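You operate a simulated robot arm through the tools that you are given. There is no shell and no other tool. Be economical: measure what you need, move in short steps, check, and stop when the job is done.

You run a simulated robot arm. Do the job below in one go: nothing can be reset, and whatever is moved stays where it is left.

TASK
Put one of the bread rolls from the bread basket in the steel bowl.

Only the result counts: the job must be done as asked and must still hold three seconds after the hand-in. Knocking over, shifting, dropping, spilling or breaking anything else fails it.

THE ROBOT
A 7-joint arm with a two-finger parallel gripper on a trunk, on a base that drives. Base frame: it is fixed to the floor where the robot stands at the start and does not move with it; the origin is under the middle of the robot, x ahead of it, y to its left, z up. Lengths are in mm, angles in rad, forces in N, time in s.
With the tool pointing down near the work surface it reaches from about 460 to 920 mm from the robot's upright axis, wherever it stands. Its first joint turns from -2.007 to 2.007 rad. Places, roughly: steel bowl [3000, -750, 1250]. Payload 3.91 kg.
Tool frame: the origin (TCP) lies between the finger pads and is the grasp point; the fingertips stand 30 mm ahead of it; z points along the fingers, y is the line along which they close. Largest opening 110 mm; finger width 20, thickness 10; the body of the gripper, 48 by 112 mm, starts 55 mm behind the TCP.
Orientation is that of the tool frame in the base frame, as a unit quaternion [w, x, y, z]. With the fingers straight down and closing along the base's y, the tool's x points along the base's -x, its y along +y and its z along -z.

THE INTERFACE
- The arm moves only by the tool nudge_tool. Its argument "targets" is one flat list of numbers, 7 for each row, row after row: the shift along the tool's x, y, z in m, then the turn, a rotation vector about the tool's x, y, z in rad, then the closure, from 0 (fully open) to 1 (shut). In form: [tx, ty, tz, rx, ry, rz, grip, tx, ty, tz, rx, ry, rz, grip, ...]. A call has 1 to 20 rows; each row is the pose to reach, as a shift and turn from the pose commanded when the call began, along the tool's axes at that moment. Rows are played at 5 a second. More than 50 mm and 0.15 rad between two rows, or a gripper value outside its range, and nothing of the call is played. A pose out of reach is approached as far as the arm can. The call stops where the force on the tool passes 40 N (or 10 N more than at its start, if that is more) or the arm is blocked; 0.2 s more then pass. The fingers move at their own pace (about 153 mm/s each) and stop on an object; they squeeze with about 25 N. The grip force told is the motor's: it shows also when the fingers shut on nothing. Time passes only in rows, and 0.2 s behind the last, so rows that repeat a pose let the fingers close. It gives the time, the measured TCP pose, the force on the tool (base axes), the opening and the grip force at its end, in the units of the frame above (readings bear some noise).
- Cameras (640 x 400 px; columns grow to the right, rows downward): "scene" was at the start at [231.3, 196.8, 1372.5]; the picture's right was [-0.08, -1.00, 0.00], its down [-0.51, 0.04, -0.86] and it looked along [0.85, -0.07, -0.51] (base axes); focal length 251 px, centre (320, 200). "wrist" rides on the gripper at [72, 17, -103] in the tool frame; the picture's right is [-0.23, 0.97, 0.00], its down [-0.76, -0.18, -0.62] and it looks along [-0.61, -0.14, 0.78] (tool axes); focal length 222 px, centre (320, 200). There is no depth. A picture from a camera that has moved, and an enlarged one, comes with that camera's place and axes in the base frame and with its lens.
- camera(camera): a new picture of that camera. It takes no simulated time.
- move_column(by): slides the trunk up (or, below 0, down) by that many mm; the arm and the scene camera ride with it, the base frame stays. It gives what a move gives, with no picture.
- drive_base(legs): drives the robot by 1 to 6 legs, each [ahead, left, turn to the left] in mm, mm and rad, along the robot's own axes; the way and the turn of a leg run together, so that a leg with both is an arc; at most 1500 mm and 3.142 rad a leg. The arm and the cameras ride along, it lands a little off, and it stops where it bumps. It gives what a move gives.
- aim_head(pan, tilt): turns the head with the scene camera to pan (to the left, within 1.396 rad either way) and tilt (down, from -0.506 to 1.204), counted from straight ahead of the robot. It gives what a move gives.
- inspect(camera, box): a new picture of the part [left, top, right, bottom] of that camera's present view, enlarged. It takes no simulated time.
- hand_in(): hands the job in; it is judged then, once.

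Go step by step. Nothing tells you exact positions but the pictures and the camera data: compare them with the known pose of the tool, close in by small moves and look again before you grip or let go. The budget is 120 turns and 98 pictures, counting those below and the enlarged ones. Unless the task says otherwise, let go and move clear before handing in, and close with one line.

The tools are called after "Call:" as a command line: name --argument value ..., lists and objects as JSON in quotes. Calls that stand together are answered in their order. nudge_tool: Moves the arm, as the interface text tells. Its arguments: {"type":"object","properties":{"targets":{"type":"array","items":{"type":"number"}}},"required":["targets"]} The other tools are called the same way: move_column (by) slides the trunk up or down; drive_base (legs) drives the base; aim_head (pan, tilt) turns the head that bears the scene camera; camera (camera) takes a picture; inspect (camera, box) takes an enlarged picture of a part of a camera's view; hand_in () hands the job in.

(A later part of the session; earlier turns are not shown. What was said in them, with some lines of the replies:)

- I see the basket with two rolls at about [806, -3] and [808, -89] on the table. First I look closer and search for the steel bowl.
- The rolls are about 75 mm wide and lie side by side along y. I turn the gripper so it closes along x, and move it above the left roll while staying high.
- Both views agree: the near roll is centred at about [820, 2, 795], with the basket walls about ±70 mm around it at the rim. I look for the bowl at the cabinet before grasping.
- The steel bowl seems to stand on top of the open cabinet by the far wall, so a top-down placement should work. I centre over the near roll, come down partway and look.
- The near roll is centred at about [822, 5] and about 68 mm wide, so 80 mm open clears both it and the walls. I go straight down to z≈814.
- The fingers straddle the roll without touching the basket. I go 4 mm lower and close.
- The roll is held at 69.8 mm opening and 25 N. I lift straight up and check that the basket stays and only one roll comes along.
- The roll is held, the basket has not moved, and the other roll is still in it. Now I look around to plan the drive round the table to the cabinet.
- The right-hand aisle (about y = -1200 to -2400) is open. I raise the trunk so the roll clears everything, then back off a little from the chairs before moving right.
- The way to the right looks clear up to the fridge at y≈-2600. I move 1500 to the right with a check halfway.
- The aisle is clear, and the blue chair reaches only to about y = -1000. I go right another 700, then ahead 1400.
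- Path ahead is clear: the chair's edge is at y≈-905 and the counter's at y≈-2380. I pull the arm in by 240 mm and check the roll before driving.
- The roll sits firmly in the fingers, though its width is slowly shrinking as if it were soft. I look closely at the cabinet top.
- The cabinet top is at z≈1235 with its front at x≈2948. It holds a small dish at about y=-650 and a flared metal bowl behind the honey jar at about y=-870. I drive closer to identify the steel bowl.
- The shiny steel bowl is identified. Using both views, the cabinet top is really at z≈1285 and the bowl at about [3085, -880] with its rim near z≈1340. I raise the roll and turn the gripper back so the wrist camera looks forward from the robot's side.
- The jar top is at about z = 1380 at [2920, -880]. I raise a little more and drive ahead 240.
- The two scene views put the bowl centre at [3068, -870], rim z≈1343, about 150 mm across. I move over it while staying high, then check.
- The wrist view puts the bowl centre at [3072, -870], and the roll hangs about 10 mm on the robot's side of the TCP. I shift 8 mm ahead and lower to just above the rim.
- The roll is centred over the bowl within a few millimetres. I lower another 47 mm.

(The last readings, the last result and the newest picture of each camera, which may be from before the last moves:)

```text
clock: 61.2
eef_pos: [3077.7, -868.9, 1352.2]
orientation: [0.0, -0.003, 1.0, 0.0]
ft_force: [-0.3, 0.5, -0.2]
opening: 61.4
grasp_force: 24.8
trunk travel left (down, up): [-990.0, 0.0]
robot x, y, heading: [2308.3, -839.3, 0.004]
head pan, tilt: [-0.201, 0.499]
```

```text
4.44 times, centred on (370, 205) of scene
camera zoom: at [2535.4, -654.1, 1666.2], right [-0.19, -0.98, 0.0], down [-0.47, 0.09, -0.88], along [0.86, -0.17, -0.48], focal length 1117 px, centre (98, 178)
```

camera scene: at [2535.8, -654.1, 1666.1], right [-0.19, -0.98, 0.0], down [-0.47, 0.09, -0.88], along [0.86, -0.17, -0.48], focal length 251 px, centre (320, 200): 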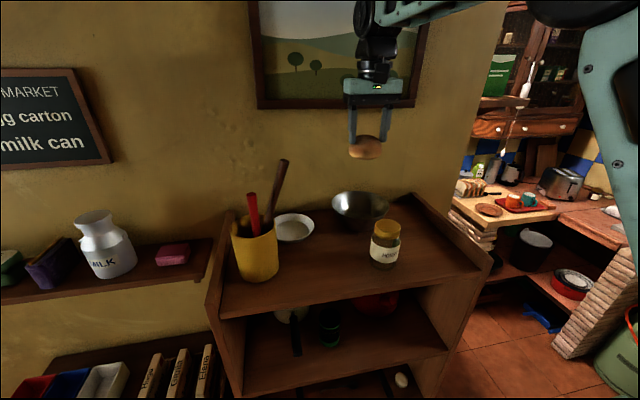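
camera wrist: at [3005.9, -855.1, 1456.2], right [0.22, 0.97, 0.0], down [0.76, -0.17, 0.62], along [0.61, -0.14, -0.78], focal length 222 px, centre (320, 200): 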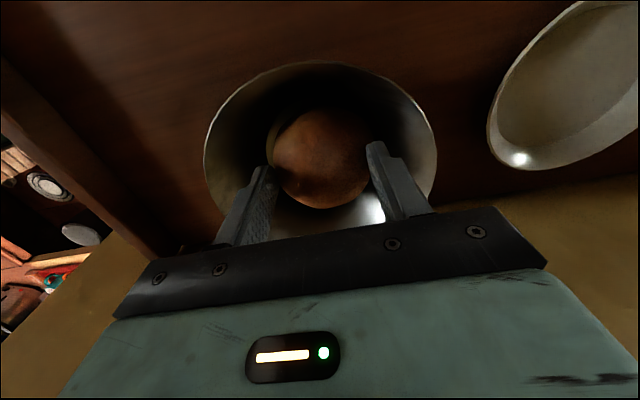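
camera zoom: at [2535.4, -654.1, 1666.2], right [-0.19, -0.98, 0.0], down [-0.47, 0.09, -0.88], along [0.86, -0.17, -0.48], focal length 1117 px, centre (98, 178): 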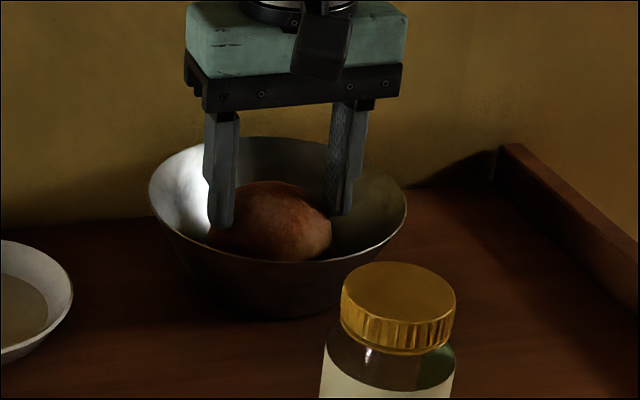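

The roll is inside the bowl below the rim with the fingers clear of the walls. I lower 6 mm more and open gently.

Call:
nudge_tool --targets '[0, 0, 0.003, 0, 0, 0, 0.8, 0, 0, 0.006, 0, 0, 0, 0.8, 0, 0, 0.006, 0, 0, 0, 0.42, 0, 0, 0.006, 0, 0, 0, 0.38, 0, 0, 0.006, 0, 0, 0, 0.33, 0, 0, 0.006, 0, 0, 0, 0.3, 0, 0, 0.006, 0, 0, 0, 0.3, 0, 0, 0.006, 0, 0, 0, 0.3]'

Call:
camera --camera "wrist"

Call:
inspect --camera "scene" --box '[320, 160, 420, 250]'

```text
clock: 63.0
eef_pos: [3079.1, -870.7, 1346.1]
orientation: [0.0, -0.002, 1.0, -0.001]
ft_force: [-0.8, -0.2, 0.3]
opening: 77.0
grasp_force: 0.0
trunk travel left (down, up): [-990.0, 0.0]
robot x, y, heading: [2306.5, -838.5, 0.005]
head pan, tilt: [-0.201, 0.499]
```

```text
59 pictures are left
camera wrist: at [3006.0, -855.2, 1450.6], right [0.22, 0.97, 0.0], down [0.76, -0.17, 0.62], along [0.61, -0.14, -0.78], focal length 222 px, centre (320, 200)
```

wrist: 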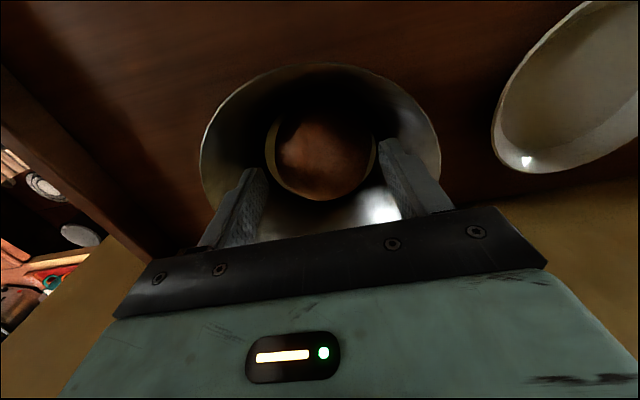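

```text
4.44 times, centred on (370, 205) of scene
camera zoom: at [2535.3, -654.1, 1666.2], right [-0.19, -0.98, 0.0], down [-0.47, 0.09, -0.88], along [0.86, -0.17, -0.48], focal length 1117 px, centre (98, 178)
```

zoom: 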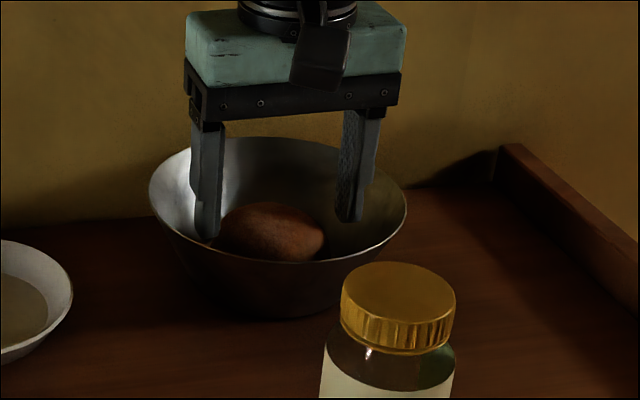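

The roll rests on the bottom of the bowl, free of both fingers, and the bowl has not moved. I lift straight up and check.

Call:
nudge_tool --targets '[0, 0, -0.01, 0, 0, 0, 0.3, 0, 0, -0.03, 0, 0, 0, 0.3, 0, 0, -0.06, 0, 0, 0, 0.3, 0, 0, -0.1, 0, 0, 0, 0.3, 0, 0, -0.14, 0, 0, 0, 0.3, 0, 0, -0.18, 0, 0, 0, 0.3, 0, 0, -0.18, 0, 0, 0, 0.3]'

Call:
camera --camera "wrist"

Call:
inspect --camera "scene" --box '[200, 130, 500, 300]'

```text
clock: 64.6
eef_pos: [3077.4, -869.1, 1529.1]
orientation: [0.0, -0.003, 1.0, 0.001]
ft_force: [0.1, 0.3, 0.0]
opening: 76.9
grasp_force: 0.1
trunk travel left (down, up): [-990.0, 0.0]
robot x, y, heading: [2306.0, -841.2, 0.003]
head pan, tilt: [-0.201, 0.499]
```

```text
57 pictures are left
camera wrist: at [3006.2, -853.5, 1632.6], right [0.22, 0.97, 0.0], down [0.76, -0.17, 0.62], along [0.61, -0.14, -0.78], focal length 222 px, centre (320, 200)
```

wrist: 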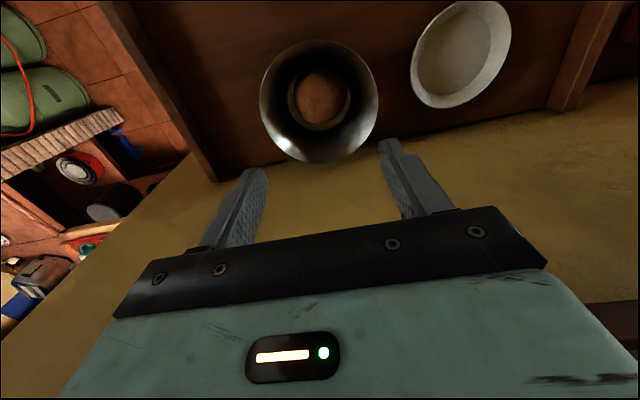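

```text
2.13 times, centred on (350, 215) of scene
camera zoom: at [2535.2, -654.1, 1666.2], right [-0.19, -0.98, 0.0], down [-0.47, 0.09, -0.88], along [0.86, -0.17, -0.48], focal length 536 px, centre (256, 168)
```

zoom: 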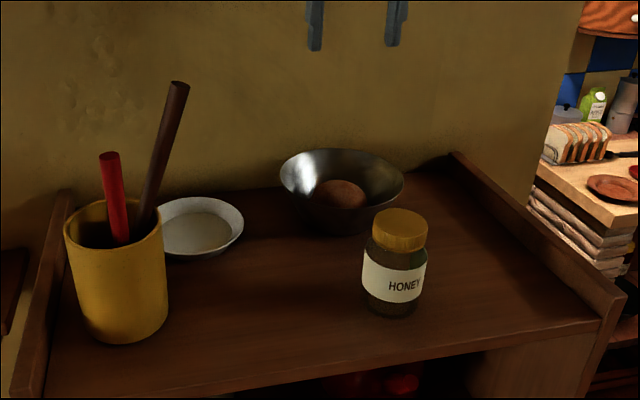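

The roll lies in the steel bowl, the other things on the cabinet are untouched, and the gripper is clear. I hand in.

Call:
hand_in

```text
The job is handed in.
```

One bread roll from the basket is now in the steel bowl on top of the cabinet. The gripper is clear, nothing else I could see was moved, and the job is handed in.
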